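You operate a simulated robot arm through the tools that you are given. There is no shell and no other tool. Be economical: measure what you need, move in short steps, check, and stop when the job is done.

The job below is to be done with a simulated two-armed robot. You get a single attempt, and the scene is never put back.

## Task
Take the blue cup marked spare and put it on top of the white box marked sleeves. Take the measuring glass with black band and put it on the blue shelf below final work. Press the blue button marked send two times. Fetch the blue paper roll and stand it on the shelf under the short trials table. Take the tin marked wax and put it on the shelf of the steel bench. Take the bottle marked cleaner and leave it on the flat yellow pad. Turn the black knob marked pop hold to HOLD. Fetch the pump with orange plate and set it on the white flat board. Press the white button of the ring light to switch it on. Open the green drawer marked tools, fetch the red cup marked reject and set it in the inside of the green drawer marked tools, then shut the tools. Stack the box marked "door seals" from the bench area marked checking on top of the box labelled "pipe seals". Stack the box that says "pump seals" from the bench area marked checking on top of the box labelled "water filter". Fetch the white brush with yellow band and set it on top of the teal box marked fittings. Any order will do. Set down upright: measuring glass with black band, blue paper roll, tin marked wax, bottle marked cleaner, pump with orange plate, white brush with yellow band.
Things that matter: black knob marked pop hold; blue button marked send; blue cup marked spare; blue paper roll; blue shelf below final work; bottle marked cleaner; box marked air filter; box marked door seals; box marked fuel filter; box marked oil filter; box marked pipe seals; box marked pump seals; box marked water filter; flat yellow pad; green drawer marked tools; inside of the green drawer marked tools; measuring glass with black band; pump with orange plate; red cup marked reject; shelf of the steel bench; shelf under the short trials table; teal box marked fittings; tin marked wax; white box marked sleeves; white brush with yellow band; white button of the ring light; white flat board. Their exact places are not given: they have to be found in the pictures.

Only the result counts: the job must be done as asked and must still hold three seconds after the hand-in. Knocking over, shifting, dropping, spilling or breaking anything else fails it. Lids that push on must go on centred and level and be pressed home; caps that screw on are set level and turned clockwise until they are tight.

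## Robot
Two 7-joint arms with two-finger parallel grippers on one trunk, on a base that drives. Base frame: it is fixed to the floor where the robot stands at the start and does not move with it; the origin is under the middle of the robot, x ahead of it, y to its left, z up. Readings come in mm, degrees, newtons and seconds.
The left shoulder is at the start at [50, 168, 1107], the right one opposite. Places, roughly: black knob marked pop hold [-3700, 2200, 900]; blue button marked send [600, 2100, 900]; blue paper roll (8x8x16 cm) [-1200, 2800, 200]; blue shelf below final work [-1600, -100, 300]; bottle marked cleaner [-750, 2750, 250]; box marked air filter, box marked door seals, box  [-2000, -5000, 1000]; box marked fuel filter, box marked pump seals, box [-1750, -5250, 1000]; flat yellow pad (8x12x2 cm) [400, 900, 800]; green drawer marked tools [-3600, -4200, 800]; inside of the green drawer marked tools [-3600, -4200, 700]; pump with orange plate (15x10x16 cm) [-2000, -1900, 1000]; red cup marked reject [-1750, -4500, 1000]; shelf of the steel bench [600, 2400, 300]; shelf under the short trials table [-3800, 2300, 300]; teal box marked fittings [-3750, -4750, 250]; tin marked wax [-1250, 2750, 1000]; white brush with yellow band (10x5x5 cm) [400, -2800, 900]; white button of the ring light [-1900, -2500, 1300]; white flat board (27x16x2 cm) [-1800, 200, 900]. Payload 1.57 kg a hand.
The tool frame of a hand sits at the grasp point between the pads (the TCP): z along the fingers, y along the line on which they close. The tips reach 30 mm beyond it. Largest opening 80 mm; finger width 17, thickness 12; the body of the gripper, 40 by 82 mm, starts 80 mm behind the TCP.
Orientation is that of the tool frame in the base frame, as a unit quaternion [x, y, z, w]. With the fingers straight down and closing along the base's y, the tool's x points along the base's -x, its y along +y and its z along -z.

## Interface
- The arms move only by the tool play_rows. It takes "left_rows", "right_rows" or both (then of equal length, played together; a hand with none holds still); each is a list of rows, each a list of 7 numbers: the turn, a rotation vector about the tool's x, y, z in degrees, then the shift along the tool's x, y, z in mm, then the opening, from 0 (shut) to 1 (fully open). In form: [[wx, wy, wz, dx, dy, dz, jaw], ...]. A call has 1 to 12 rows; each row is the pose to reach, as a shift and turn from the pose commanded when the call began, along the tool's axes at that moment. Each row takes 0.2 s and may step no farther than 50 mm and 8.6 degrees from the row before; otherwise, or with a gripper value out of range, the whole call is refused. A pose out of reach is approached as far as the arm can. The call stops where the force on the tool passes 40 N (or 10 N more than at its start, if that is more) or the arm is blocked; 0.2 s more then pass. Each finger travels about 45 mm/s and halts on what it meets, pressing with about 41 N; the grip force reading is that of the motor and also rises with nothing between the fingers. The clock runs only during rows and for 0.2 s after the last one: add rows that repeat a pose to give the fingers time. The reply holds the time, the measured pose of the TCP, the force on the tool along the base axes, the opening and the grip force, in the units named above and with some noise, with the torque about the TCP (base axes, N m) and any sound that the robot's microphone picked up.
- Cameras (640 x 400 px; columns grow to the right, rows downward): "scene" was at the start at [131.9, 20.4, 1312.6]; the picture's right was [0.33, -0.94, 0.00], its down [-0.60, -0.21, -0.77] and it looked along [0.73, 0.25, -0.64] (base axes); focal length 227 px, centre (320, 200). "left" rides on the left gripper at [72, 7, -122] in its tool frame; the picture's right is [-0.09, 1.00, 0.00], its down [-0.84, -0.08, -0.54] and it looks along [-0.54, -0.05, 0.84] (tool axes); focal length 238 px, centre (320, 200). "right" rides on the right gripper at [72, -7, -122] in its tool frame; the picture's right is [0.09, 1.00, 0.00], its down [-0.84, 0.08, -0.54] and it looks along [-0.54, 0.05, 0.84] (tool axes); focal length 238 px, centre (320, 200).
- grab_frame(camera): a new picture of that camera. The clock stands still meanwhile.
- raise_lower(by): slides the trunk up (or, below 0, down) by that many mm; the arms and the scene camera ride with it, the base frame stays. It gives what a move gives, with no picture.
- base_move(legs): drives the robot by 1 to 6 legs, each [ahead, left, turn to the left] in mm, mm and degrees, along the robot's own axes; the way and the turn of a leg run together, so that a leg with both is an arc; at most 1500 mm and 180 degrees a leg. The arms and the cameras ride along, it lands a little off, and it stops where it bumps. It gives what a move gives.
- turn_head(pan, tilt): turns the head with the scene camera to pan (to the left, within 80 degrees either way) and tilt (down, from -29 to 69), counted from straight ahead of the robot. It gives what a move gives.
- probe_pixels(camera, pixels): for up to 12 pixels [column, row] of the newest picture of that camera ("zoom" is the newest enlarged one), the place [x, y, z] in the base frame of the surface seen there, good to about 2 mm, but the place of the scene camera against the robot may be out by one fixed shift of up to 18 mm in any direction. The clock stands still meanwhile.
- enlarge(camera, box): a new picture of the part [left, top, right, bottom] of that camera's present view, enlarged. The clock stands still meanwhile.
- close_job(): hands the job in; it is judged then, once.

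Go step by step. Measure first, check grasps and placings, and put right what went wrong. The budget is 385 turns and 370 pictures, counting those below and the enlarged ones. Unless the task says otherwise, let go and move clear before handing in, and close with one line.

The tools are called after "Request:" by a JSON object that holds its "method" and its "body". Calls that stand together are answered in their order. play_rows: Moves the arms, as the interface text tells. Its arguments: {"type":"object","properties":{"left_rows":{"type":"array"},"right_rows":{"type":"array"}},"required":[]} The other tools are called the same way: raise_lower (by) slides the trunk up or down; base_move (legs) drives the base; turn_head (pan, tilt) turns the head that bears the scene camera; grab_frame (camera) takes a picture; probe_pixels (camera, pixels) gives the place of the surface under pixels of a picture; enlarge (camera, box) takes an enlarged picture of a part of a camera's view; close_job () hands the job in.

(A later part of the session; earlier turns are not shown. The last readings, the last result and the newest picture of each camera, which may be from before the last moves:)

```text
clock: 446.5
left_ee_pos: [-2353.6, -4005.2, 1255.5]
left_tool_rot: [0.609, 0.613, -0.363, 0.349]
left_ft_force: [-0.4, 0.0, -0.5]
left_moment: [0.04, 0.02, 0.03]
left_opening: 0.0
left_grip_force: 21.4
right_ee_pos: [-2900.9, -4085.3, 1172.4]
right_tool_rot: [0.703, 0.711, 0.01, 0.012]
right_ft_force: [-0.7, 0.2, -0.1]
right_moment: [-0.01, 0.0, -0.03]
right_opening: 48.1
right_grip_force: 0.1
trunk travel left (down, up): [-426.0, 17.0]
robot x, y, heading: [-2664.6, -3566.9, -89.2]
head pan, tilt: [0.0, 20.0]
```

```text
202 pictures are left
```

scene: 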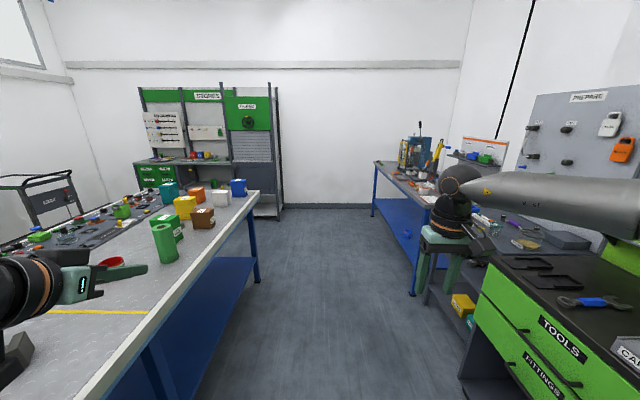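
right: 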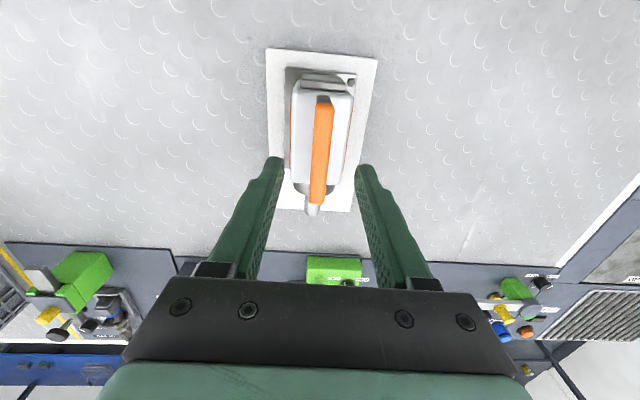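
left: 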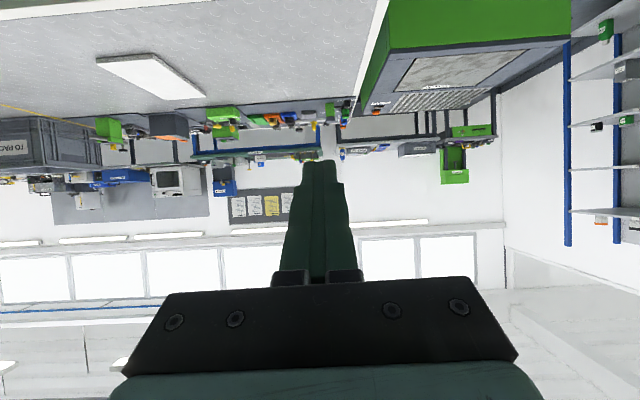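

The TOOLS drawer is at lower right; the checking area with coloured boxes is at left. Zooming on the boxes, and probing drawer and boxes.

Request:
{"method": "enlarge", "body": {"camera": "scene", "box": [90, 160, 260, 280]}}

Request:
{"method": "enlarge", "body": {"camera": "scene", "box": [440, 240, 640, 400]}}

Request:
{"method": "probe_pixels", "body": {"camera": "scene", "pixels": [[104, 262], [165, 245], [203, 218], [185, 207], [220, 196], [238, 187], [168, 190], [196, 195], [178, 225], [545, 355], [480, 290], [462, 300]]}}

```text
3.33 times, centred on (175, 220) of scene
```

zoom: 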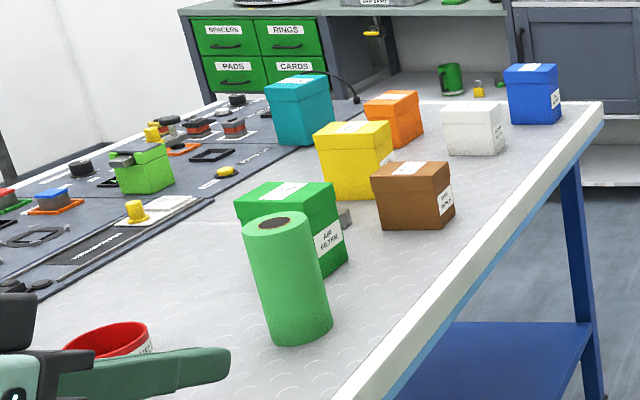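

```text
2.50 times, centred on (540, 320) of scene
```

zoom: 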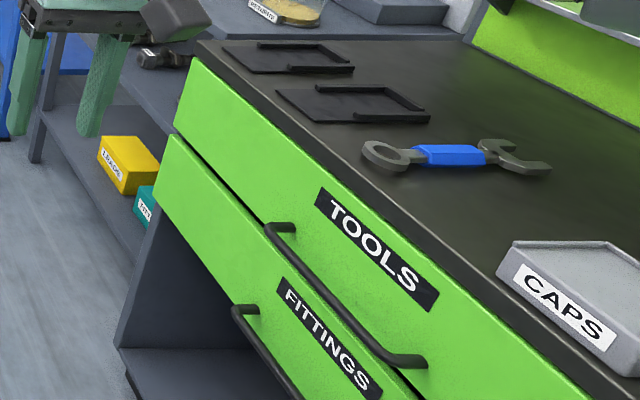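

```text
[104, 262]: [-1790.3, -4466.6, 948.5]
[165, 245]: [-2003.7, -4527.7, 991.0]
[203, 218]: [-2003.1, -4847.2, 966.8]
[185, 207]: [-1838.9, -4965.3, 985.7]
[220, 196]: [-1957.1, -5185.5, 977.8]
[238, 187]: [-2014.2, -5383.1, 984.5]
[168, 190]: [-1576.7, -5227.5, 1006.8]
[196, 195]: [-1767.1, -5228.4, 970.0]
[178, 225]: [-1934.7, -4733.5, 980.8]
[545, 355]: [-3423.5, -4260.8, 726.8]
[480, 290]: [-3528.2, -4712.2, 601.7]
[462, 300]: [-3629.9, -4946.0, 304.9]
```

Probing the TOOLS drawer handle, face and countertop edge.

Request:
{"method": "probe_pixels", "body": {"camera": "scene", "pixels": [[528, 331], [530, 334], [545, 350], [560, 366], [575, 381], [500, 262], [520, 300], [488, 272], [560, 345], [600, 390], [486, 290], [471, 315]]}}

Request:
{"method": "enlarge", "body": {"camera": "scene", "box": [500, 310, 640, 400]}}

```text
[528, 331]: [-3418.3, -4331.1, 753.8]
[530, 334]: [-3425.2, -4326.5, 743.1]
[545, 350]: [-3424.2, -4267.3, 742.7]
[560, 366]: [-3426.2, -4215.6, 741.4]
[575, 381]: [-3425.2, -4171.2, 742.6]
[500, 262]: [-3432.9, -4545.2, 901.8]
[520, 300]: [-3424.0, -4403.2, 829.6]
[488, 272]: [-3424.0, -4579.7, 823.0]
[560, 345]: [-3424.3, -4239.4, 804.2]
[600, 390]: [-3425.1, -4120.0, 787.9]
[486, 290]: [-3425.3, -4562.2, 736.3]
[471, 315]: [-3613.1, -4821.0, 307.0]
```

```text
4.44 times, centred on (570, 355) of scene
```

zoom: 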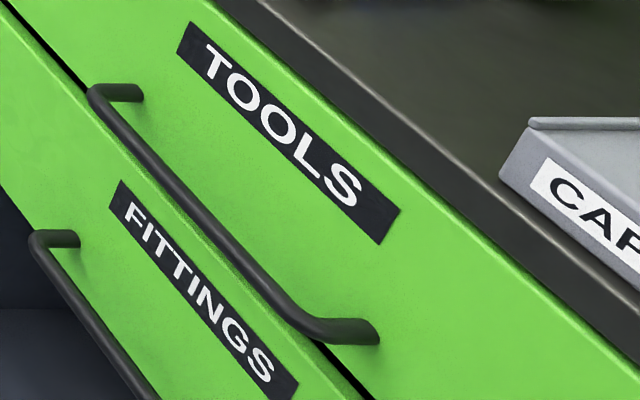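

Request:
{"method": "probe_pixels", "body": {"camera": "zoom", "pixels": [[97, 95], [115, 120], [160, 170], [200, 215], [250, 270], [300, 322], [350, 330], [130, 92], [300, 100], [30, 40]]}}

```text
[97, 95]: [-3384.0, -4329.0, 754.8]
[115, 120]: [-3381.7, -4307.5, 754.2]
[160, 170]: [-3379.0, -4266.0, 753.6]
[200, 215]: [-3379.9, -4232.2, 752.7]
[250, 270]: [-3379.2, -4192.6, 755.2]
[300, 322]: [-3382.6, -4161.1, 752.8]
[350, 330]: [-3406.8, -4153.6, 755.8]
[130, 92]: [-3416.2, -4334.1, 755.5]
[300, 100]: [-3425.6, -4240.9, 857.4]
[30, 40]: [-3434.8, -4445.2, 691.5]
```

Handle bar: x≈-3386, z≈752, y −4330…−4160, with a 33 mm gap behind. I'll hook it from above with one finger of the yawed right hand. Driving to (-2760,-4481) and turning to face −x.

Request:
{"method": "base_move", "body": {"legs": [[914, 0, 0], [0, -95, 0], [0, 0, -90]]}}

Request:
{"method": "turn_head", "body": {"pan": -15, "tilt": 35}}

Request:
{"method": "grab_frame", "body": {"camera": "scene"}}

```text
clock: 455.8
left_ee_pos: [-3177.4, -4822.9, 1256.2]
left_tool_rot: [0.864, 0.02, -0.503, 0.001]
left_ft_force: [0.2, -0.6, -1.0]
left_moment: [0.03, 0.03, 0.02]
left_opening: 0.0
left_grip_force: 20.9
right_ee_pos: [-3280.1, -4277.2, 1172.4]
right_tool_rot: [1.0, 0.027, 0.0, 0.015]
right_ft_force: [-0.1, 0.1, 0.1]
right_moment: [0.01, 0.02, 0.01]
right_opening: 48.0
right_grip_force: 0.1
trunk travel left (down, up): [-426.0, 17.0]
robot x, y, heading: [-2753.1, -4488.2, -177.1]
head pan, tilt: [0.0, 20.0]
```

```text
clock: 456.6
left_ee_pos: [-3178.3, -4822.5, 1255.4]
left_tool_rot: [0.864, 0.021, -0.503, 0.001]
left_ft_force: [0.5, 0.7, 0.3]
left_moment: [-0.01, 0.01, 0.0]
left_opening: 0.1
left_grip_force: 21.5
right_ee_pos: [-3279.3, -4277.9, 1171.6]
right_tool_rot: [1.0, 0.027, -0.002, 0.015]
right_ft_force: [1.5, 0.0, -0.6]
right_moment: [0.02, -0.02, -0.01]
right_opening: 48.2
right_grip_force: 0.1
trunk travel left (down, up): [-426.0, 17.0]
robot x, y, heading: [-2753.6, -4485.6, -177.4]
head pan, tilt: [-15.0, 35.0]
```

```text
198 pictures are left
```

scene: 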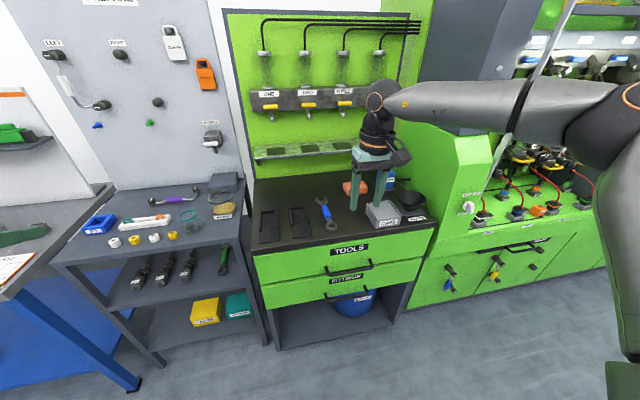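

Squaring the heading, yawing the right hand 90°, then lowering the trunk 380 mm while still in front of the drawer face.

Request:
{"method": "base_move", "body": {"legs": [[0, 0, -2.6]]}}

Request:
{"method": "play_rows", "body": {"right_rows": [[0, 0, 8.2, 0, 0, 0, 0.6], [0, 0, 16.4, 0, 0, 0, 0.7], [0, 0, 24.6, 0, 0, 0, 0.8], [0, 0, 32.8, 0, 0, 0, 0.88], [0, 0, 41, 0, 0, 0, 0.88], [0, 0, 49.2, 0, 0, 0, 0.88], [0, 0, 57.4, 0, 0, 0, 0.88], [0, 0, 65.6, 0, 0, 0, 0.88], [0, 0, 73.8, 0, 0, 0, 0.88], [0, 0, 82, 0, 0, 0, 0.88], [0, 0, 89.8, 0, 0, 0, 0.88], [0, 0, 89.8, 0, 0, 0, 0.88]]}}

Request:
{"method": "raise_lower", "body": {"by": -340}}

Request:
{"method": "grab_frame", "body": {"camera": "scene"}}

Request:
{"method": "grab_frame", "body": {"camera": "right"}}

```text
clock: 457.4
left_ee_pos: [-3193.3, -4802.4, 1256.3]
left_tool_rot: [0.864, 0.0, -0.503, -0.011]
left_ft_force: [0.2, -0.3, 0.1]
left_moment: [-0.02, 0.03, 0.01]
left_opening: 0.0
left_grip_force: 21.4
right_ee_pos: [-3269.6, -4253.2, 1173.5]
right_tool_rot: [1.0, 0.004, -0.002, 0.014]
right_ft_force: [1.1, -0.7, 0.2]
right_moment: [0.01, 0.0, 0.01]
right_opening: 48.2
right_grip_force: 0.1
trunk travel left (down, up): [-426.0, 17.0]
robot x, y, heading: [-2755.0, -4485.7, -179.6]
head pan, tilt: [-15.0, 35.0]
```

```text
clock: 460.0
left_ee_pos: [-3192.0, -4802.8, 1255.5]
left_tool_rot: [0.864, 0.0, -0.503, -0.011]
left_ft_force: [-0.7, -0.1, 0.1]
left_moment: [0.01, -0.02, 0.0]
left_opening: 0.0
left_grip_force: 21.4
right_ee_pos: [-3270.4, -4253.4, 1172.5]
right_tool_rot: [0.71, -0.704, 0.009, 0.011]
right_ft_force: [-0.9, 0.5, -0.4]
right_moment: [0.01, -0.02, 0.0]
right_opening: 70.1
right_grip_force: 0.0
trunk travel left (down, up): [-426.0, 17.0]
robot x, y, heading: [-2751.3, -4488.9, -179.5]
head pan, tilt: [-15.0, 35.0]
```

```text
clock: 463.3
left_ee_pos: [-3192.4, -4803.9, 916.9]
left_tool_rot: [0.864, 0.001, -0.503, -0.01]
left_ft_force: [-0.9, 0.1, -0.3]
left_moment: [0.04, 0.01, 0.0]
left_opening: 0.2
left_grip_force: 20.8
right_ee_pos: [-3270.1, -4254.2, 832.9]
right_tool_rot: [0.711, -0.703, 0.009, 0.012]
right_ft_force: [0.0, -0.2, -0.1]
right_moment: [0.0, 0.02, -0.03]
right_opening: 70.6
right_grip_force: 0.0
trunk travel left (down, up): [-85.0, 357.0]
robot x, y, heading: [-2753.6, -4490.9, -179.9]
head pan, tilt: [-15.0, 35.0]
```

```text
197 pictures are left
```

scene: 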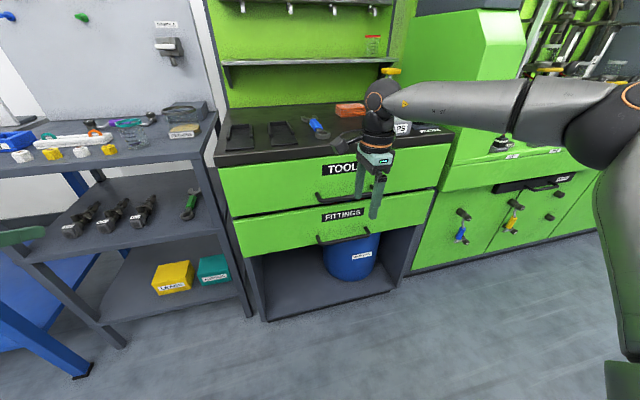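

```text
196 pictures are left
```

right: 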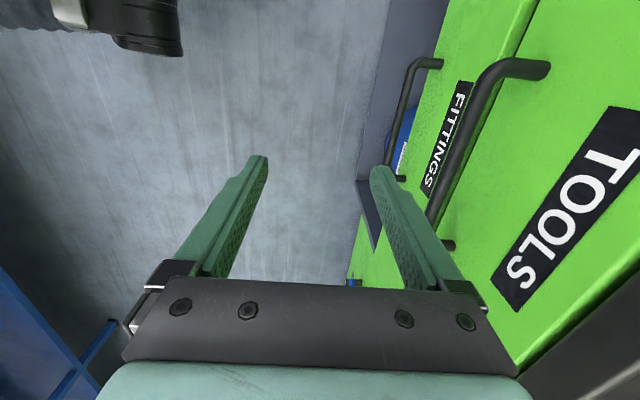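

The handle is visible from the right camera; probing it.

Request:
{"method": "probe_pixels", "body": {"camera": "right", "pixels": [[495, 75], [475, 115], [458, 150], [440, 190], [540, 68], [500, 180], [580, 100], [448, 245]]}}

```text
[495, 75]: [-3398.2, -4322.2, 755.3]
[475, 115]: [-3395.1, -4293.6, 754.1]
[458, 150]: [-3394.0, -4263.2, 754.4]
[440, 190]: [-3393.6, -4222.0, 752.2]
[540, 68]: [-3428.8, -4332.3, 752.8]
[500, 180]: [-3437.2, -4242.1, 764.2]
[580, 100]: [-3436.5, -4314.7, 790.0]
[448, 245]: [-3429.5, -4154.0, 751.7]
```

Bar is at x≈-3394, face at -3437 (gap 36 mm). Driving 107 mm ahead above the bar, then checking.

Request:
{"method": "base_move", "body": {"legs": [[106, 0, 0]]}}

Request:
{"method": "grab_frame", "body": {"camera": "right"}}

```text
clock: 464.5
left_ee_pos: [-3296.2, -4804.0, 916.8]
left_tool_rot: [0.864, 0.002, -0.503, -0.01]
left_ft_force: [-0.2, -0.5, 0.4]
left_moment: [-0.01, -0.01, 0.03]
left_opening: 0.2
left_grip_force: 21.3
right_ee_pos: [-3373.9, -4255.3, 831.1]
right_tool_rot: [0.712, -0.702, 0.009, 0.012]
right_ft_force: [0.2, -0.2, 0.4]
right_moment: [-0.02, 0.01, 0.01]
right_opening: 70.8
right_grip_force: 0.0
trunk travel left (down, up): [-85.0, 357.0]
robot x, y, heading: [-2854.0, -4489.6, -179.8]
head pan, tilt: [-15.0, 35.0]
```

```text
195 pictures are left
```

right: 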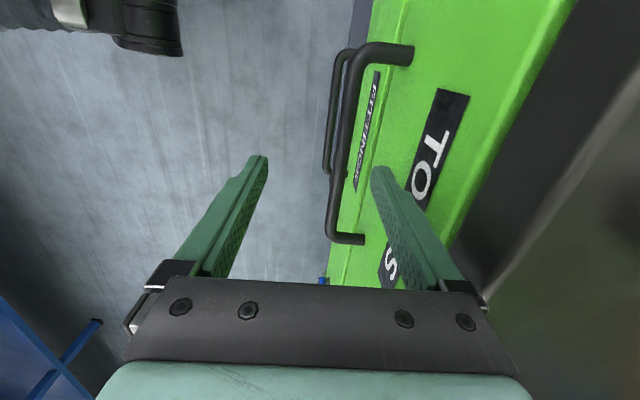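

The inner finger will drop between bar and face. Lowering the trunk 68 mm, then pulling back.

Request:
{"method": "raise_lower", "body": {"by": -68}}

Request:
{"method": "base_move", "body": {"legs": [[-150, 0, 0]]}}

Request:
{"method": "grab_frame", "body": {"camera": "scene"}}

```text
clock: 465.6
left_ee_pos: [-3296.5, -4804.7, 849.0]
left_tool_rot: [0.864, 0.002, -0.504, -0.01]
left_ft_force: [0.8, 0.8, 0.3]
left_moment: [0.02, -0.02, -0.01]
left_opening: 0.0
left_grip_force: 21.3
right_ee_pos: [-3374.9, -4255.5, 764.6]
right_tool_rot: [0.711, -0.703, 0.009, 0.012]
right_ft_force: [0.0, 0.0, -0.7]
right_moment: [-0.01, 0.02, 0.01]
right_opening: 70.6
right_grip_force: 0.1
trunk travel left (down, up): [-17.0, 425.0]
robot x, y, heading: [-2854.7, -4492.2, -179.9]
head pan, tilt: [-15.0, 35.0]
```

```text
clock: 466.9
left_ee_pos: [-3147.4, -4803.2, 848.0]
left_tool_rot: [0.864, 0.002, -0.503, -0.01]
left_ft_force: [-0.1, -0.6, -0.3]
left_moment: [0.04, -0.01, -0.03]
left_opening: 0.0
left_grip_force: 21.0
right_ee_pos: [-3225.8, -4254.5, 764.4]
right_tool_rot: [0.711, -0.703, 0.009, 0.012]
right_ft_force: [-1.0, 0.1, 0.6]
right_moment: [0.0, 0.0, 0.01]
right_opening: 70.6
right_grip_force: 0.1
trunk travel left (down, up): [-17.0, 425.0]
robot x, y, heading: [-2710.3, -4489.2, -179.7]
head pan, tilt: [-15.0, 35.0]
```

```text
194 pictures are left
```

scene: 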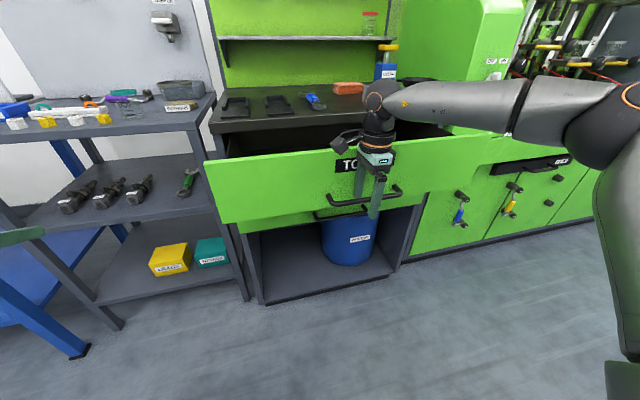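

The drawer is opening. Pulling 120 mm more.

Request:
{"method": "base_move", "body": {"legs": [[-120, 0, 0]]}}

Request:
{"method": "turn_head", "body": {"pan": -15, "tilt": 45}}

Request:
{"method": "grab_frame", "body": {"camera": "scene"}}

```text
clock: 468.2
left_ee_pos: [-3028.7, -4803.4, 848.9]
left_tool_rot: [0.864, 0.002, -0.503, -0.01]
left_ft_force: [0.1, 0.7, -0.1]
left_moment: [0.0, 0.01, 0.0]
left_opening: 0.0
left_grip_force: 21.6
right_ee_pos: [-3108.5, -4252.5, 764.7]
right_tool_rot: [0.711, -0.703, 0.01, 0.012]
right_ft_force: [2.1, -0.2, -1.2]
right_moment: [0.0, -0.02, -0.03]
right_opening: 68.5
right_grip_force: 0.1
trunk travel left (down, up): [-17.0, 425.0]
robot x, y, heading: [-2593.0, -4489.5, -179.7]
head pan, tilt: [-15.0, 35.0]
```

```text
clock: 468.9
left_ee_pos: [-3028.4, -4803.4, 847.6]
left_tool_rot: [0.864, 0.001, -0.503, -0.011]
left_ft_force: [0.4, 0.1, 0.4]
left_moment: [0.01, -0.01, 0.0]
left_opening: 0.0
left_grip_force: 21.0
right_ee_pos: [-3107.2, -4253.1, 764.6]
right_tool_rot: [0.712, -0.703, 0.01, 0.011]
right_ft_force: [2.3, -0.1, 0.4]
right_moment: [-0.02, 0.03, 0.0]
right_opening: 68.9
right_grip_force: 0.2
trunk travel left (down, up): [-17.0, 425.0]
robot x, y, heading: [-2590.1, -4486.7, -179.7]
head pan, tilt: [-15.0, 45.0]
```

```text
193 pictures are left
```

scene: 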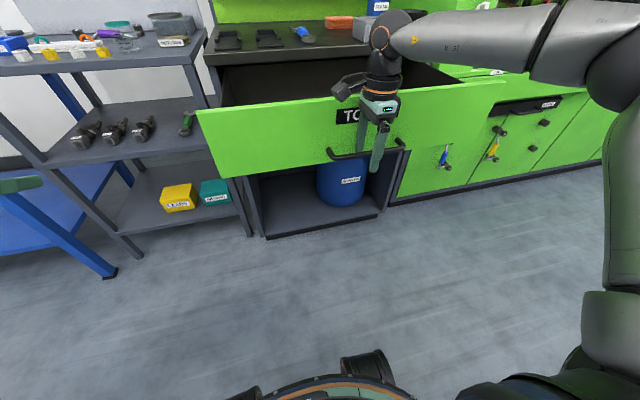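

Drawer is open about 250 mm. Releasing the hook (forward 8 mm, up 110 mm) and looking into the drawer.

Request:
{"method": "base_move", "body": {"legs": [[10, 0, 0]]}}

Request:
{"method": "raise_lower", "body": {"by": 250}}

Request:
{"method": "grab_frame", "body": {"camera": "scene"}}

Request:
{"method": "grab_frame", "body": {"camera": "right"}}

```text
clock: 469.6
left_ee_pos: [-3038.9, -4802.0, 847.8]
left_tool_rot: [0.864, 0.003, -0.503, -0.009]
left_ft_force: [-0.1, 0.2, 0.1]
left_moment: [0.03, 0.02, 0.02]
left_opening: 0.0
left_grip_force: 21.3
right_ee_pos: [-3117.6, -4254.2, 763.9]
right_tool_rot: [0.712, -0.702, 0.009, 0.012]
right_ft_force: [0.6, 0.6, -0.7]
right_moment: [0.01, -0.02, -0.02]
right_opening: 70.4
right_grip_force: 0.1
trunk travel left (down, up): [-17.0, 425.0]
robot x, y, heading: [-2601.6, -4491.9, -179.6]
head pan, tilt: [-15.0, 45.0]
```

```text
clock: 472.2
left_ee_pos: [-3039.4, -4803.1, 1098.0]
left_tool_rot: [0.864, 0.002, -0.503, -0.01]
left_ft_force: [0.1, 0.0, -0.2]
left_moment: [0.04, 0.03, -0.04]
left_opening: 0.0
left_grip_force: 21.6
right_ee_pos: [-3118.3, -4253.9, 1013.4]
right_tool_rot: [0.711, -0.703, 0.009, 0.011]
right_ft_force: [0.9, -0.9, 0.1]
right_moment: [0.01, 0.0, 0.03]
right_opening: 70.4
right_grip_force: 0.2
trunk travel left (down, up): [-267.0, 175.0]
robot x, y, heading: [-2601.2, -4485.6, -179.7]
head pan, tilt: [-15.0, 45.0]
```

```text
192 pictures are left
```

scene: 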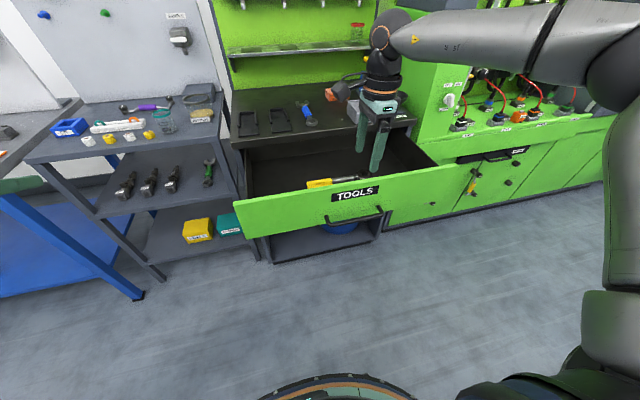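

```text
191 pictures are left
```

right: 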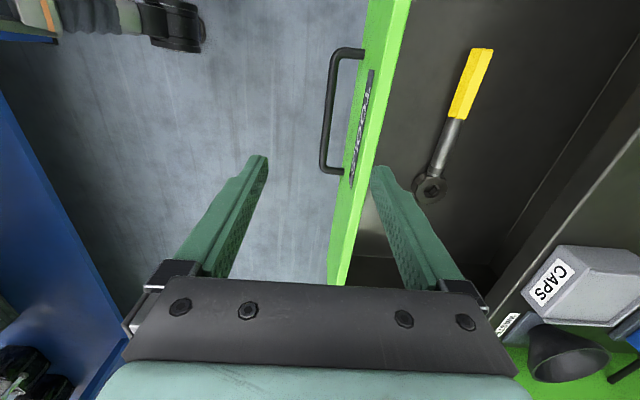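

The drawer holds a yellow-handled ratchet. Probing the interior for free space.

Request:
{"method": "probe_pixels", "body": {"camera": "right", "pixels": [[420, 90], [550, 100], [420, 30], [480, 55], [430, 190], [500, 200], [380, 60], [385, 250], [480, 260], [560, 200], [600, 90], [350, 120]]}}

Request:
{"method": "probe_pixels", "body": {"camera": "scene", "pixels": [[270, 180], [380, 160], [330, 160], [415, 155], [340, 200], [250, 190], [310, 184], [355, 182]]}}

```text
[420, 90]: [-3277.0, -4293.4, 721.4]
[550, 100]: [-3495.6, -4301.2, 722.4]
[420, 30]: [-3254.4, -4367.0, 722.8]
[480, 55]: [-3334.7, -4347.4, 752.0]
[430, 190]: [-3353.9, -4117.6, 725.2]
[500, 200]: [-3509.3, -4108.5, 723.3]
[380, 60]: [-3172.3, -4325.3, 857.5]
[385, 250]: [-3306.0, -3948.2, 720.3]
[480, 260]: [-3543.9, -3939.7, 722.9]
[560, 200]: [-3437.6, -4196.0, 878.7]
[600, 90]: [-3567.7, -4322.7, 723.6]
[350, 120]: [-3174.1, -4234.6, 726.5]
```

```text
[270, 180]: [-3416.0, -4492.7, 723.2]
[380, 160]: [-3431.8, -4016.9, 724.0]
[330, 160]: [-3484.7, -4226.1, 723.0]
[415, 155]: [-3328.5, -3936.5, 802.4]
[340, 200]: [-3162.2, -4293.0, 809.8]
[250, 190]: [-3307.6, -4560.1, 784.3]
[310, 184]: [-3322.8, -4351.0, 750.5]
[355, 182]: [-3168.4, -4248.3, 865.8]
```

Free spot in the drawer: left part around (-3290,-4450), floor z≈722. Now fetching the red cup: raising the trunk a little, turning to face +x, and moving opposite the cup.

Request:
{"method": "raise_lower", "body": {"by": 80}}

Request:
{"method": "base_move", "body": {"legs": [[0, 0, 90], [0, 0, 90]]}}

Request:
{"method": "base_move", "body": {"legs": [[0, 260, 0]]}}

Request:
{"method": "turn_head", "body": {"pan": -10, "tilt": 30}}

Request:
{"method": "grab_frame", "body": {"camera": "scene"}}

Request:
{"method": "grab_frame", "body": {"camera": "right"}}

```text
clock: 473.4
left_ee_pos: [-3040.6, -4802.3, 1177.8]
left_tool_rot: [0.864, 0.001, -0.504, -0.011]
left_ft_force: [0.4, -0.2, 0.3]
left_moment: [0.0, 0.01, 0.02]
left_opening: 0.2
left_grip_force: 21.9
right_ee_pos: [-3117.9, -4254.3, 1095.1]
right_tool_rot: [0.711, -0.703, 0.009, 0.012]
right_ft_force: [0.9, -0.6, 0.3]
right_moment: [-0.02, 0.02, -0.01]
right_opening: 70.6
right_grip_force: 0.2
trunk travel left (down, up): [-348.0, 95.0]
robot x, y, heading: [-2598.3, -4487.2, -179.4]
head pan, tilt: [-15.0, 45.0]
```

```text
clock: 481.4
left_ee_pos: [-2158.1, -4178.5, 1179.4]
left_tool_rot: [0.003, 0.864, -0.013, 0.503]
left_ft_force: [0.2, 0.0, 0.3]
left_moment: [0.01, -0.02, -0.02]
left_opening: 0.0
left_grip_force: 21.1
right_ee_pos: [-2085.9, -4729.0, 1094.1]
right_tool_rot: [0.708, 0.706, 0.011, -0.009]
right_ft_force: [0.2, -1.0, 0.5]
right_moment: [0.0, -0.01, 0.01]
right_opening: 70.2
right_grip_force: 0.0
trunk travel left (down, up): [-348.0, 95.0]
robot x, y, heading: [-2602.0, -4490.2, -0.2]
head pan, tilt: [-15.0, 45.0]
```

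```text
clock: 483.2
left_ee_pos: [-2155.3, -3923.7, 1178.0]
left_tool_rot: [0.006, 0.864, -0.014, 0.503]
left_ft_force: [0.8, 0.4, 0.3]
left_moment: [-0.01, 0.02, -0.01]
left_opening: 0.0
left_grip_force: 21.0
right_ee_pos: [-2084.7, -4473.8, 1093.7]
right_tool_rot: [0.71, 0.704, 0.012, -0.01]
right_ft_force: [-0.2, 0.2, -0.3]
right_moment: [-0.01, -0.01, 0.01]
right_opening: 70.4
right_grip_force: 0.1
trunk travel left (down, up): [-348.0, 95.0]
robot x, y, heading: [-2600.2, -4231.1, -0.9]
head pan, tilt: [-15.0, 45.0]
```

```text
clock: 484.0
left_ee_pos: [-2155.0, -3923.2, 1177.9]
left_tool_rot: [0.007, 0.864, -0.015, 0.503]
left_ft_force: [-0.7, 0.3, 0.4]
left_moment: [-0.01, 0.0, -0.01]
left_opening: 0.2
left_grip_force: 21.6
right_ee_pos: [-2085.4, -4473.7, 1095.1]
right_tool_rot: [0.709, 0.705, 0.011, -0.01]
right_ft_force: [-0.4, 0.5, -0.3]
right_moment: [0.03, -0.01, 0.04]
right_opening: 70.6
right_grip_force: 0.2
trunk travel left (down, up): [-348.0, 95.0]
robot x, y, heading: [-2601.5, -4229.5, -0.5]
head pan, tilt: [-10.0, 30.0]
```

```text
190 pictures are left
```

scene: 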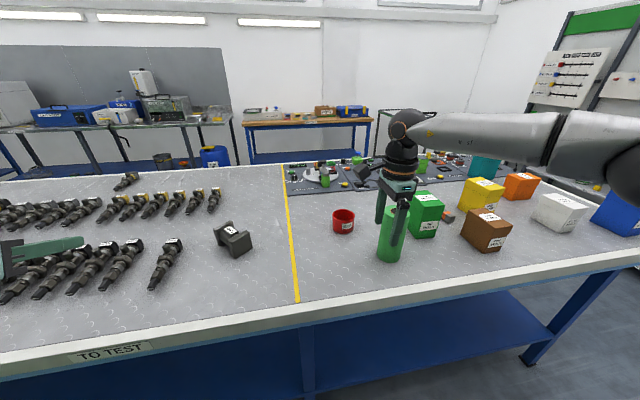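

```text
189 pictures are left
```

right: 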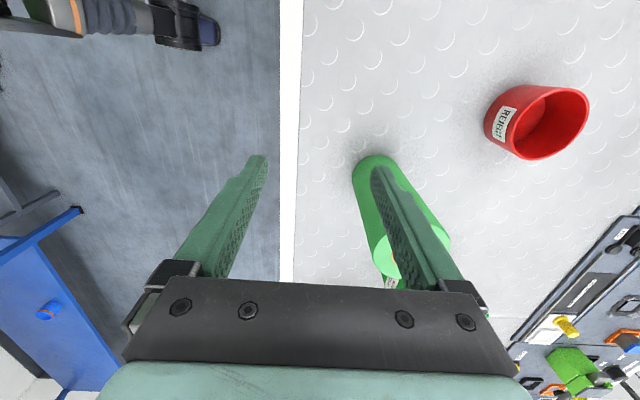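

The red REJECT cup is visible; a green roll stands just under the right finger, so careful. Probing cup rim and roll.

Request:
{"method": "probe_pixels", "body": {"camera": "right", "pixels": [[515, 125], [588, 105], [550, 88], [535, 158], [490, 125], [580, 130], [375, 160], [420, 200], [380, 255]]}}

Request:
{"method": "enlarge", "body": {"camera": "right", "box": [470, 70, 610, 170]}}

```text
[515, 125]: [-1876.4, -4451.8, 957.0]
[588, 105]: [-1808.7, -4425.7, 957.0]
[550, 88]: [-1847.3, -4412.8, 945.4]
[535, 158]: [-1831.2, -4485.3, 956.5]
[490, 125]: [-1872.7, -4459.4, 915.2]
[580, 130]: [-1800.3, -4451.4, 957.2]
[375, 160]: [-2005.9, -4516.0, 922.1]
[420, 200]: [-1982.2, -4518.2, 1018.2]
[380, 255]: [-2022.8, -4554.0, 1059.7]
```

```text
4.00 times, centred on (540, 120) of right
```

zoom: 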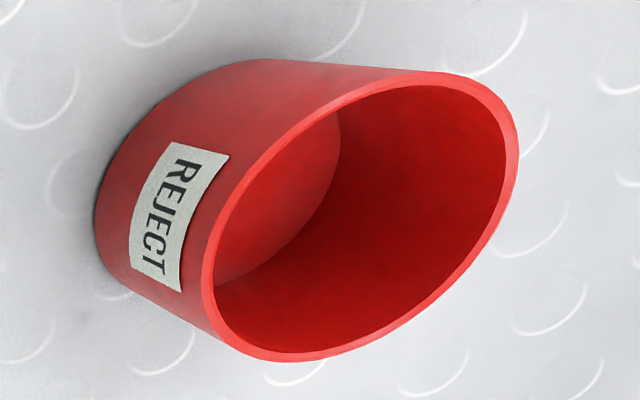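

Cup rim: centre (-1838,-4449), near rim x=-1876, z=957. I'll raise 40 mm, move over its near rim, with jaw ~50 mm.

Request:
{"method": "raise_lower", "body": {"by": 40}}

Request:
{"method": "base_move", "body": {"legs": [[0, 24, 0.6], [175, 0, 0]]}}

Request:
{"method": "play_rows", "body": {"right_rows": [[0, 0, 0, 0, 12, 10, 0.62], [0, 0, 0, 0, 25, 30, 0.62], [0, 0, 0, 0, 36, 60, 0.62], [0, 0, 0, 0, 36, 90, 0.62], [0, 0, 0, 0, 36, 90, 0.62]]}}

Request:
{"method": "grab_frame", "body": {"camera": "right"}}

```text
clock: 484.9
left_ee_pos: [-2154.8, -3924.2, 1217.4]
left_tool_rot: [0.006, 0.864, -0.014, 0.502]
left_ft_force: [-0.6, 0.4, -1.1]
left_moment: [-0.01, -0.01, 0.03]
left_opening: 0.0
left_grip_force: 21.0
right_ee_pos: [-2085.7, -4473.3, 1133.5]
right_tool_rot: [0.709, 0.705, 0.012, -0.009]
right_ft_force: [0.0, -0.5, 0.0]
right_moment: [0.02, 0.02, -0.02]
right_opening: 70.4
right_grip_force: 0.1
trunk travel left (down, up): [-387.0, 55.0]
robot x, y, heading: [-2600.2, -4230.4, -0.5]
head pan, tilt: [-10.0, 30.0]
```

```text
clock: 486.8
left_ee_pos: [-1982.7, -3894.5, 1217.6]
left_tool_rot: [0.0, 0.864, -0.01, 0.503]
left_ft_force: [-0.5, -0.6, 0.1]
left_moment: [-0.03, 0.03, -0.01]
left_opening: 0.0
left_grip_force: 21.2
right_ee_pos: [-1906.0, -4441.6, 1133.3]
right_tool_rot: [0.705, 0.709, 0.012, -0.01]
right_ft_force: [0.4, 0.5, -0.5]
right_moment: [0.01, 0.02, 0.0]
right_opening: 70.5
right_grip_force: 0.1
trunk travel left (down, up): [-387.0, 55.0]
robot x, y, heading: [-2424.7, -4203.5, 0.0]
head pan, tilt: [-10.0, 30.0]
```

```text
clock: 487.9
left_ee_pos: [-1983.5, -3892.7, 1217.4]
left_tool_rot: [0.0, 0.864, -0.011, 0.503]
left_ft_force: [-0.8, -0.3, -0.5]
left_moment: [-0.01, 0.02, -0.01]
left_opening: 0.1
left_grip_force: 21.0
right_ee_pos: [-1885.2, -4448.0, 1047.3]
right_tool_rot: [0.705, 0.709, 0.012, -0.009]
right_ft_force: [0.1, 0.7, -0.5]
right_moment: [-0.02, 0.02, -0.01]
right_opening: 49.8
right_grip_force: 0.1
right hand out of reach, approached as far as the arm can: row 3, 4, 5
trunk travel left (down, up): [-387.0, 55.0]
robot x, y, heading: [-2423.2, -4206.4, 0.0]
head pan, tilt: [-10.0, 30.0]
```

```text
187 pictures are left
```

right: 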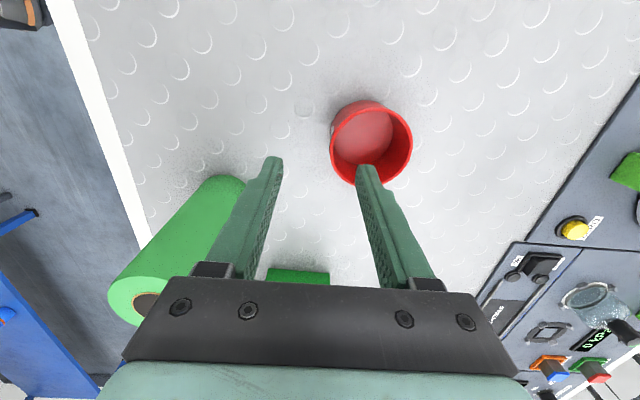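

Nudging 11 mm ahead, then lowering 97 mm with the trunk so the rim is between the fingers.

Request:
{"method": "base_move", "body": {"legs": [[11, 0, 0]]}}

Request:
{"method": "raise_lower", "body": {"by": -60}}

Request:
{"method": "grab_frame", "body": {"camera": "right"}}

```text
clock: 488.7
left_ee_pos: [-1971.4, -3893.3, 1217.1]
left_tool_rot: [-0.001, 0.864, -0.01, 0.503]
left_ft_force: [0.4, 0.1, 0.5]
left_moment: [-0.01, 0.02, -0.04]
left_opening: 0.0
left_grip_force: 21.5
right_ee_pos: [-1872.5, -4446.8, 1047.4]
right_tool_rot: [0.705, 0.709, 0.012, -0.01]
right_ft_force: [-0.3, 0.8, -0.3]
right_moment: [0.03, 0.03, 0.02]
right_opening: 49.8
right_grip_force: 0.0
trunk travel left (down, up): [-387.0, 55.0]
robot x, y, heading: [-2413.2, -4206.1, 0.1]
head pan, tilt: [-10.0, 30.0]
```

```text
clock: 489.7
left_ee_pos: [-1972.1, -3892.9, 1157.6]
left_tool_rot: [0.001, 0.864, -0.012, 0.504]
left_ft_force: [1.0, -0.3, -0.8]
left_moment: [0.01, 0.0, 0.01]
left_opening: 0.1
left_grip_force: 21.6
right_ee_pos: [-1873.4, -4447.4, 986.0]
right_tool_rot: [0.704, 0.71, 0.013, -0.009]
right_ft_force: [-0.1, 0.2, -0.7]
right_moment: [0.03, 0.01, -0.04]
right_opening: 49.6
right_grip_force: 0.0
trunk travel left (down, up): [-327.0, 115.0]
robot x, y, heading: [-2410.7, -4202.9, -0.1]
head pan, tilt: [-10.0, 30.0]
```

```text
186 pictures are left
```

right: 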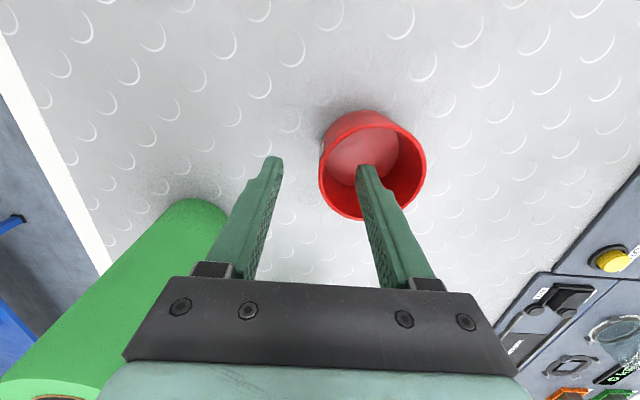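

The inner finger is inside the cup. Lowering 36 mm more, closing, and lifting.

Request:
{"method": "raise_lower", "body": {"by": -36}}

Request:
{"method": "play_rows", "body": {"right_rows": [[0, 0, 0, 0, 0, 0, 0.4], [0, 0, 0, 0, 0, 0, 0.2], [0, 0, 0, 0, 0, 0, 0], [0, 0, 0, 0, 0, 0, 0], [0, 0, 0, 0, 0, 0, 0], [0, 0, 0, 0, 0, 0, 0]]}}

Request:
{"method": "raise_lower", "body": {"by": 190}}

Request:
{"method": "grab_frame", "body": {"camera": "right"}}

```text
clock: 490.5
left_ee_pos: [-1972.0, -3893.2, 1122.0]
left_tool_rot: [0.001, 0.864, -0.012, 0.503]
left_ft_force: [0.8, 0.2, -0.8]
left_moment: [0.02, -0.01, -0.02]
left_opening: 0.0
left_grip_force: 21.5
right_ee_pos: [-1874.2, -4447.4, 951.0]
right_tool_rot: [0.704, 0.71, 0.014, -0.01]
right_ft_force: [-0.2, -0.1, 0.1]
right_moment: [-0.02, 0.0, -0.02]
right_opening: 49.9
right_grip_force: 0.0
trunk travel left (down, up): [-292.0, 151.0]
robot x, y, heading: [-2413.8, -4205.3, 0.1]
head pan, tilt: [-10.0, 30.0]
```

```text
clock: 491.9
left_ee_pos: [-1972.2, -3892.7, 1122.6]
left_tool_rot: [-0.001, 0.864, -0.01, 0.503]
left_ft_force: [-0.2, -0.7, 0.6]
left_moment: [-0.01, -0.04, 0.0]
left_opening: 0.2
left_grip_force: 21.2
right_ee_pos: [-1874.0, -4446.3, 952.4]
right_tool_rot: [0.704, 0.71, 0.013, -0.009]
right_ft_force: [0.8, -0.9, 6.5]
right_moment: [0.05, -0.44, -0.08]
right_opening: 2.4
right_grip_force: 23.6
trunk travel left (down, up): [-292.0, 151.0]
robot x, y, heading: [-2409.0, -4206.7, 0.1]
head pan, tilt: [-10.0, 30.0]
```

```text
clock: 493.7
left_ee_pos: [-1972.1, -3893.1, 1273.2]
left_tool_rot: [0.001, 0.864, -0.012, 0.503]
left_ft_force: [0.1, 0.7, 0.0]
left_moment: [0.01, 0.01, 0.0]
left_opening: 0.0
left_grip_force: 21.0
right_ee_pos: [-1875.4, -4447.9, 1102.3]
right_tool_rot: [0.704, 0.71, 0.012, -0.009]
right_ft_force: [0.0, 0.1, -0.2]
right_moment: [0.03, 0.04, -0.02]
right_opening: 1.9
right_grip_force: 23.6
right hand out of reach, approached as far as the arm can: row 1
trunk travel left (down, up): [-443.0, 0.0]
robot x, y, heading: [-2411.8, -4208.4, -0.1]
head pan, tilt: [-10.0, 30.0]
```

```text
185 pictures are left
```

right: 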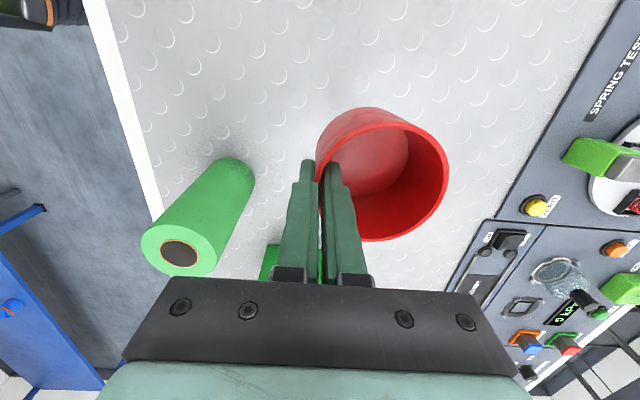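

The cup is held by its rim. Backing out, turning to the drawer, and yawing the hand back so the cup hangs to its left.

Request:
{"method": "base_move", "body": {"legs": [[-190, 0, 0], [0, 0, -90], [0, 0, -90]]}}

Request:
{"method": "play_rows", "body": {"right_rows": [[0, 0, -8.2, 10, 0, 0, 0], [0, 0, -16.4, 10, 0, 0, 0], [0, 0, -24.6, 10, 0, 0, 0], [0, 0, -32.8, 10, 0, 0, 0], [0, 0, -41, 10, 0, 0, 0], [0, 0, -49.2, 10, 0, 0, 0], [0, 0, -57.4, 10, 0, 0, 0], [0, 0, -65.6, 10, 0, 0, 0], [0, 0, -73.8, 10, 0, 0, 0], [0, 0, -82, 10, 0, 0, 0], [0, 0, -89.5, 10, 0, 0, 0], [0, 0, -89.5, 10, 0, 0, 0]]}}

Request:
{"method": "turn_head", "body": {"pan": -15, "tilt": 40}}

Request:
{"method": "grab_frame", "body": {"camera": "scene"}}

```text
clock: 502.8
left_ee_pos: [-3030.1, -4536.1, 1272.5]
left_tool_rot: [0.864, 0.018, -0.503, 0.0]
left_ft_force: [1.1, -0.7, 0.5]
left_moment: [0.0, 0.0, -0.02]
left_opening: 0.0
left_grip_force: 21.3
right_ee_pos: [-3149.7, -3985.3, 1101.0]
right_tool_rot: [0.723, -0.691, 0.01, 0.013]
right_ft_force: [-1.4, 0.8, -0.6]
right_moment: [-0.01, 0.0, -0.01]
right_opening: 2.1
right_grip_force: 23.8
trunk travel left (down, up): [-443.0, 0.0]
robot x, y, heading: [-2601.4, -4208.9, -177.6]
head pan, tilt: [-10.0, 30.0]
```

```text
clock: 505.4
left_ee_pos: [-3028.6, -4537.0, 1273.6]
left_tool_rot: [0.864, 0.017, -0.504, -0.001]
left_ft_force: [-0.8, 0.5, 0.6]
left_moment: [0.01, 0.0, 0.0]
left_opening: 0.0
left_grip_force: 21.1
right_ee_pos: [-3146.1, -3994.2, 1102.8]
right_tool_rot: [1.0, 0.019, -0.002, 0.016]
right_ft_force: [-0.3, 0.6, -0.2]
right_moment: [0.0, -0.01, 0.0]
right_opening: 1.8
right_grip_force: 23.4
right hand out of reach, approached as far as the arm can: row 1, 2, 3, 4, 5, 6, 7, 8, 9, 10, 11, 12
trunk travel left (down, up): [-443.0, 0.0]
robot x, y, heading: [-2598.2, -4206.1, -177.5]
head pan, tilt: [-10.0, 30.0]
```

```text
clock: 506.1
left_ee_pos: [-3030.0, -4535.0, 1272.6]
left_tool_rot: [0.864, 0.017, -0.503, -0.001]
left_ft_force: [-0.4, -0.4, 0.3]
left_moment: [0.0, 0.01, 0.01]
left_opening: 0.1
left_grip_force: 21.8
right_ee_pos: [-3145.4, -3994.8, 1103.9]
right_tool_rot: [1.0, 0.019, -0.002, 0.016]
right_ft_force: [-0.6, 0.2, -0.8]
right_moment: [0.03, 0.03, 0.01]
right_opening: 1.8
right_grip_force: 23.1
trunk travel left (down, up): [-443.0, 0.0]
robot x, y, heading: [-2603.8, -4207.5, -177.6]
head pan, tilt: [-15.0, 40.0]
```

```text
184 pictures are left
```

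scene: 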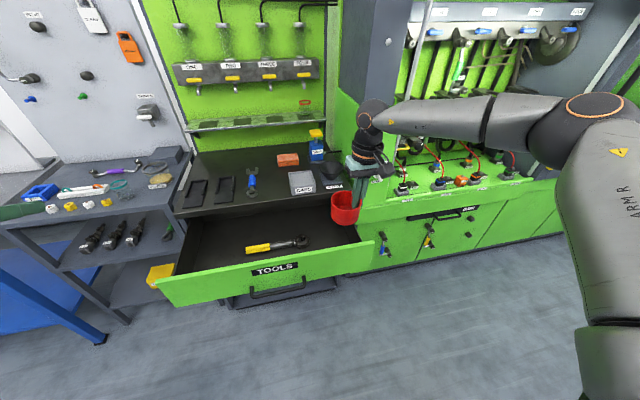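

Squaring heading and strafing left to line up over the drawer.

Request:
{"method": "base_move", "body": {"legs": [[0, 0, -2.4], [0, 246, 0], [100, 0, 0]]}}

Request:
{"method": "grab_frame", "body": {"camera": "right"}}

```text
clock: 509.0
left_ee_pos: [-3143.0, -4764.7, 1273.6]
left_tool_rot: [0.865, 0.0, -0.502, -0.011]
left_ft_force: [0.1, -0.7, 1.1]
left_moment: [-0.02, 0.0, -0.01]
left_opening: 0.1
left_grip_force: 21.8
right_ee_pos: [-3238.7, -4218.3, 1103.1]
right_tool_rot: [1.0, 0.0, -0.003, 0.016]
right_ft_force: [-0.9, 0.0, 0.2]
right_moment: [0.02, -0.02, 0.0]
right_opening: 1.8
right_grip_force: 23.7
trunk travel left (down, up): [-443.0, 0.0]
robot x, y, heading: [-2706.0, -4452.5, -179.7]
head pan, tilt: [-15.0, 40.0]
```

```text
183 pictures are left
```

right: 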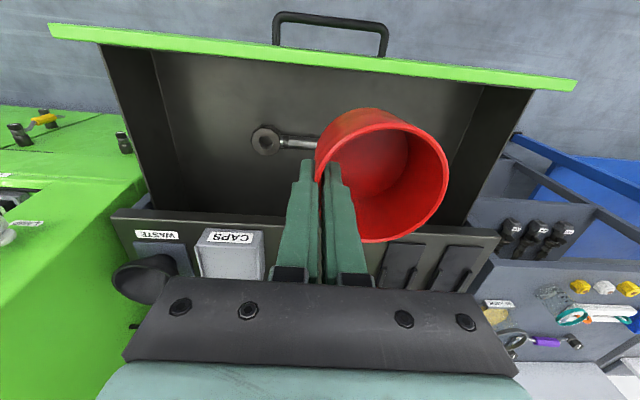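

Request:
{"method": "probe_pixels", "body": {"camera": "right", "pixels": [[250, 55], [250, 62], [265, 130], [290, 140], [240, 100], [450, 90], [300, 60], [200, 100]]}}

```text
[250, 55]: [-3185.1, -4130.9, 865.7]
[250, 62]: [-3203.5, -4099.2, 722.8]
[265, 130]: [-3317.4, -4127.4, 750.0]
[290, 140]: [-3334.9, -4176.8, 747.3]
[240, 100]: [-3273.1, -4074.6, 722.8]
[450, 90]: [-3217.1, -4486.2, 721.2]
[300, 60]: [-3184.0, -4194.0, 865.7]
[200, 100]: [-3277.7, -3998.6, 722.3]
```

Free strip between face (-3190) and ratchet (-3322): aiming cup centre x=-3255. Lowering with the trunk.

Request:
{"method": "base_move", "body": {"legs": [[15, 0, 0]]}}

Request:
{"method": "raise_lower", "body": {"by": -310}}

Request:
{"method": "grab_frame", "body": {"camera": "right"}}

```text
clock: 509.8
left_ee_pos: [-3158.0, -4763.7, 1272.5]
left_tool_rot: [0.864, 0.0, -0.503, -0.011]
left_ft_force: [-0.4, 0.4, 0.5]
left_moment: [0.01, -0.03, -0.02]
left_opening: 0.0
left_grip_force: 20.7
right_ee_pos: [-3252.1, -4217.7, 1103.4]
right_tool_rot: [1.0, 0.0, -0.002, 0.016]
right_ft_force: [-0.3, -0.3, -0.2]
right_moment: [-0.01, -0.02, -0.02]
right_opening: 1.9
right_grip_force: 23.6
trunk travel left (down, up): [-443.0, 0.0]
robot x, y, heading: [-2721.0, -4448.8, -179.9]
head pan, tilt: [-15.0, 40.0]
```

```text
clock: 512.9
left_ee_pos: [-3156.3, -4763.5, 963.4]
left_tool_rot: [0.865, 0.0, -0.502, -0.012]
left_ft_force: [0.2, 1.0, -0.3]
left_moment: [-0.01, 0.0, -0.01]
left_opening: 0.1
left_grip_force: 21.2
right_ee_pos: [-3251.8, -4218.4, 793.5]
right_tool_rot: [1.0, 0.0, -0.003, 0.015]
right_ft_force: [0.3, -0.5, -0.7]
right_moment: [0.01, 0.01, 0.0]
right_opening: 2.0
right_grip_force: 23.5
trunk travel left (down, up): [-133.0, 310.0]
robot x, y, heading: [-2716.6, -4452.9, -179.8]
head pan, tilt: [-15.0, 40.0]
```

```text
182 pictures are left
```

right: 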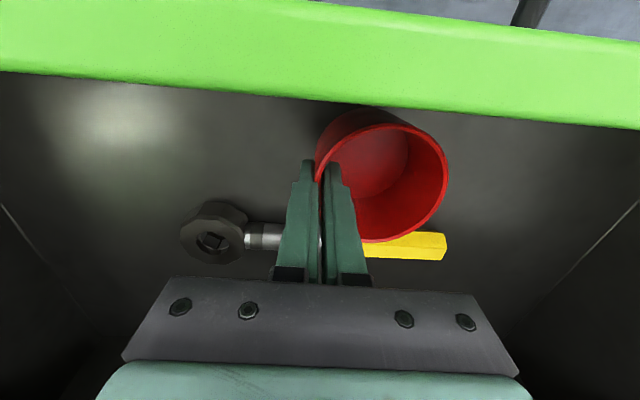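

The cup clears the ratchet. Lowering the remaining ~20 mm.

Request:
{"method": "raise_lower", "body": {"by": -17}}

Request:
{"method": "raise_lower", "body": {"by": -4}}

```text
clock: 513.5
left_ee_pos: [-3155.5, -4764.0, 946.5]
left_tool_rot: [0.864, 0.001, -0.503, -0.011]
left_ft_force: [0.8, 0.5, 0.1]
left_moment: [0.01, -0.03, -0.02]
left_opening: 0.2
left_grip_force: 20.9
right_ee_pos: [-3252.4, -4218.1, 777.6]
right_tool_rot: [1.0, 0.0, -0.003, 0.015]
right_ft_force: [0.3, 0.0, -1.0]
right_moment: [0.02, 0.0, -0.01]
right_opening: 2.1
right_grip_force: 23.1
trunk travel left (down, up): [-116.0, 327.0]
robot x, y, heading: [-2716.9, -4448.4, -179.6]
head pan, tilt: [-15.0, 40.0]
```

```text
clock: 514.0
left_ee_pos: [-3156.2, -4763.6, 942.6]
left_tool_rot: [0.864, 0.0, -0.504, -0.012]
left_ft_force: [-0.2, -0.2, -0.3]
left_moment: [-0.03, -0.02, 0.01]
left_opening: 0.0
left_grip_force: 21.7
right_ee_pos: [-3250.9, -4218.4, 774.4]
right_tool_rot: [1.0, 0.0, -0.005, 0.017]
right_ft_force: [0.9, 2.1, 8.7]
right_moment: [-0.16, -0.28, 0.08]
right_opening: 2.2
right_grip_force: 23.9
trunk travel left (down, up): [-112.0, 331.0]
robot x, y, heading: [-2715.5, -4453.8, -179.5]
head pan, tilt: [-15.0, 40.0]
```

Contact (9 N). Opening slightly and lifting out.

Request:
{"method": "play_rows", "body": {"right_rows": [[0, 0, 0, 0, 0, 0, 0.15], [0, 0, 0, 0, 0, 0, 0.3], [0, 0, 0, 0, 0, 0, 0.3], [0, 0, 0, 0, 0, 0, 0.3]]}}

Request:
{"method": "raise_lower", "body": {"by": 180}}

Request:
{"method": "grab_frame", "body": {"camera": "right"}}

```text
clock: 515.0
left_ee_pos: [-3156.2, -4763.7, 942.2]
left_tool_rot: [0.864, 0.0, -0.503, -0.011]
left_ft_force: [-0.8, 0.5, 0.6]
left_moment: [0.0, 0.0, -0.02]
left_opening: 0.0
left_grip_force: 21.5
right_ee_pos: [-3251.4, -4218.4, 772.9]
right_tool_rot: [1.0, 0.001, -0.003, 0.015]
right_ft_force: [0.2, 0.2, 0.1]
right_moment: [0.0, 0.02, -0.02]
right_opening: 24.0
right_grip_force: 0.0
trunk travel left (down, up): [-112.0, 331.0]
robot x, y, heading: [-2721.2, -4453.7, -179.7]
head pan, tilt: [-15.0, 40.0]
```

```text
clock: 517.0
left_ee_pos: [-3155.6, -4764.7, 1122.9]
left_tool_rot: [0.864, 0.0, -0.503, -0.011]
left_ft_force: [-0.5, -0.7, -0.4]
left_moment: [0.03, -0.02, -0.01]
left_opening: 0.0
left_grip_force: 20.6
right_ee_pos: [-3252.5, -4219.2, 952.0]
right_tool_rot: [1.0, 0.001, -0.003, 0.015]
right_ft_force: [0.8, -0.3, 0.5]
right_moment: [0.01, -0.05, 0.04]
right_opening: 24.2
right_grip_force: 0.2
trunk travel left (down, up): [-292.0, 151.0]
robot x, y, heading: [-2716.8, -4450.2, -179.9]
head pan, tilt: [-15.0, 40.0]
```

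```text
181 pictures are left
```

right: 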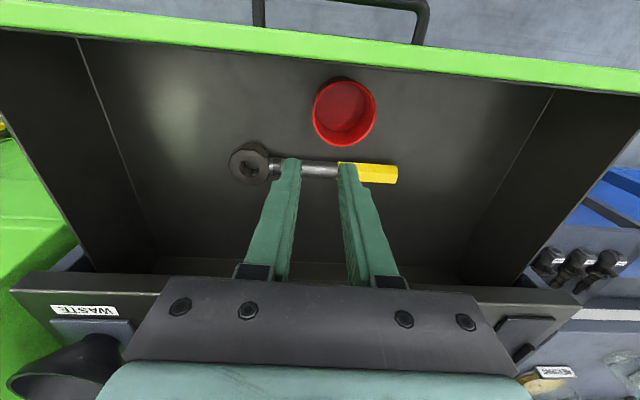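

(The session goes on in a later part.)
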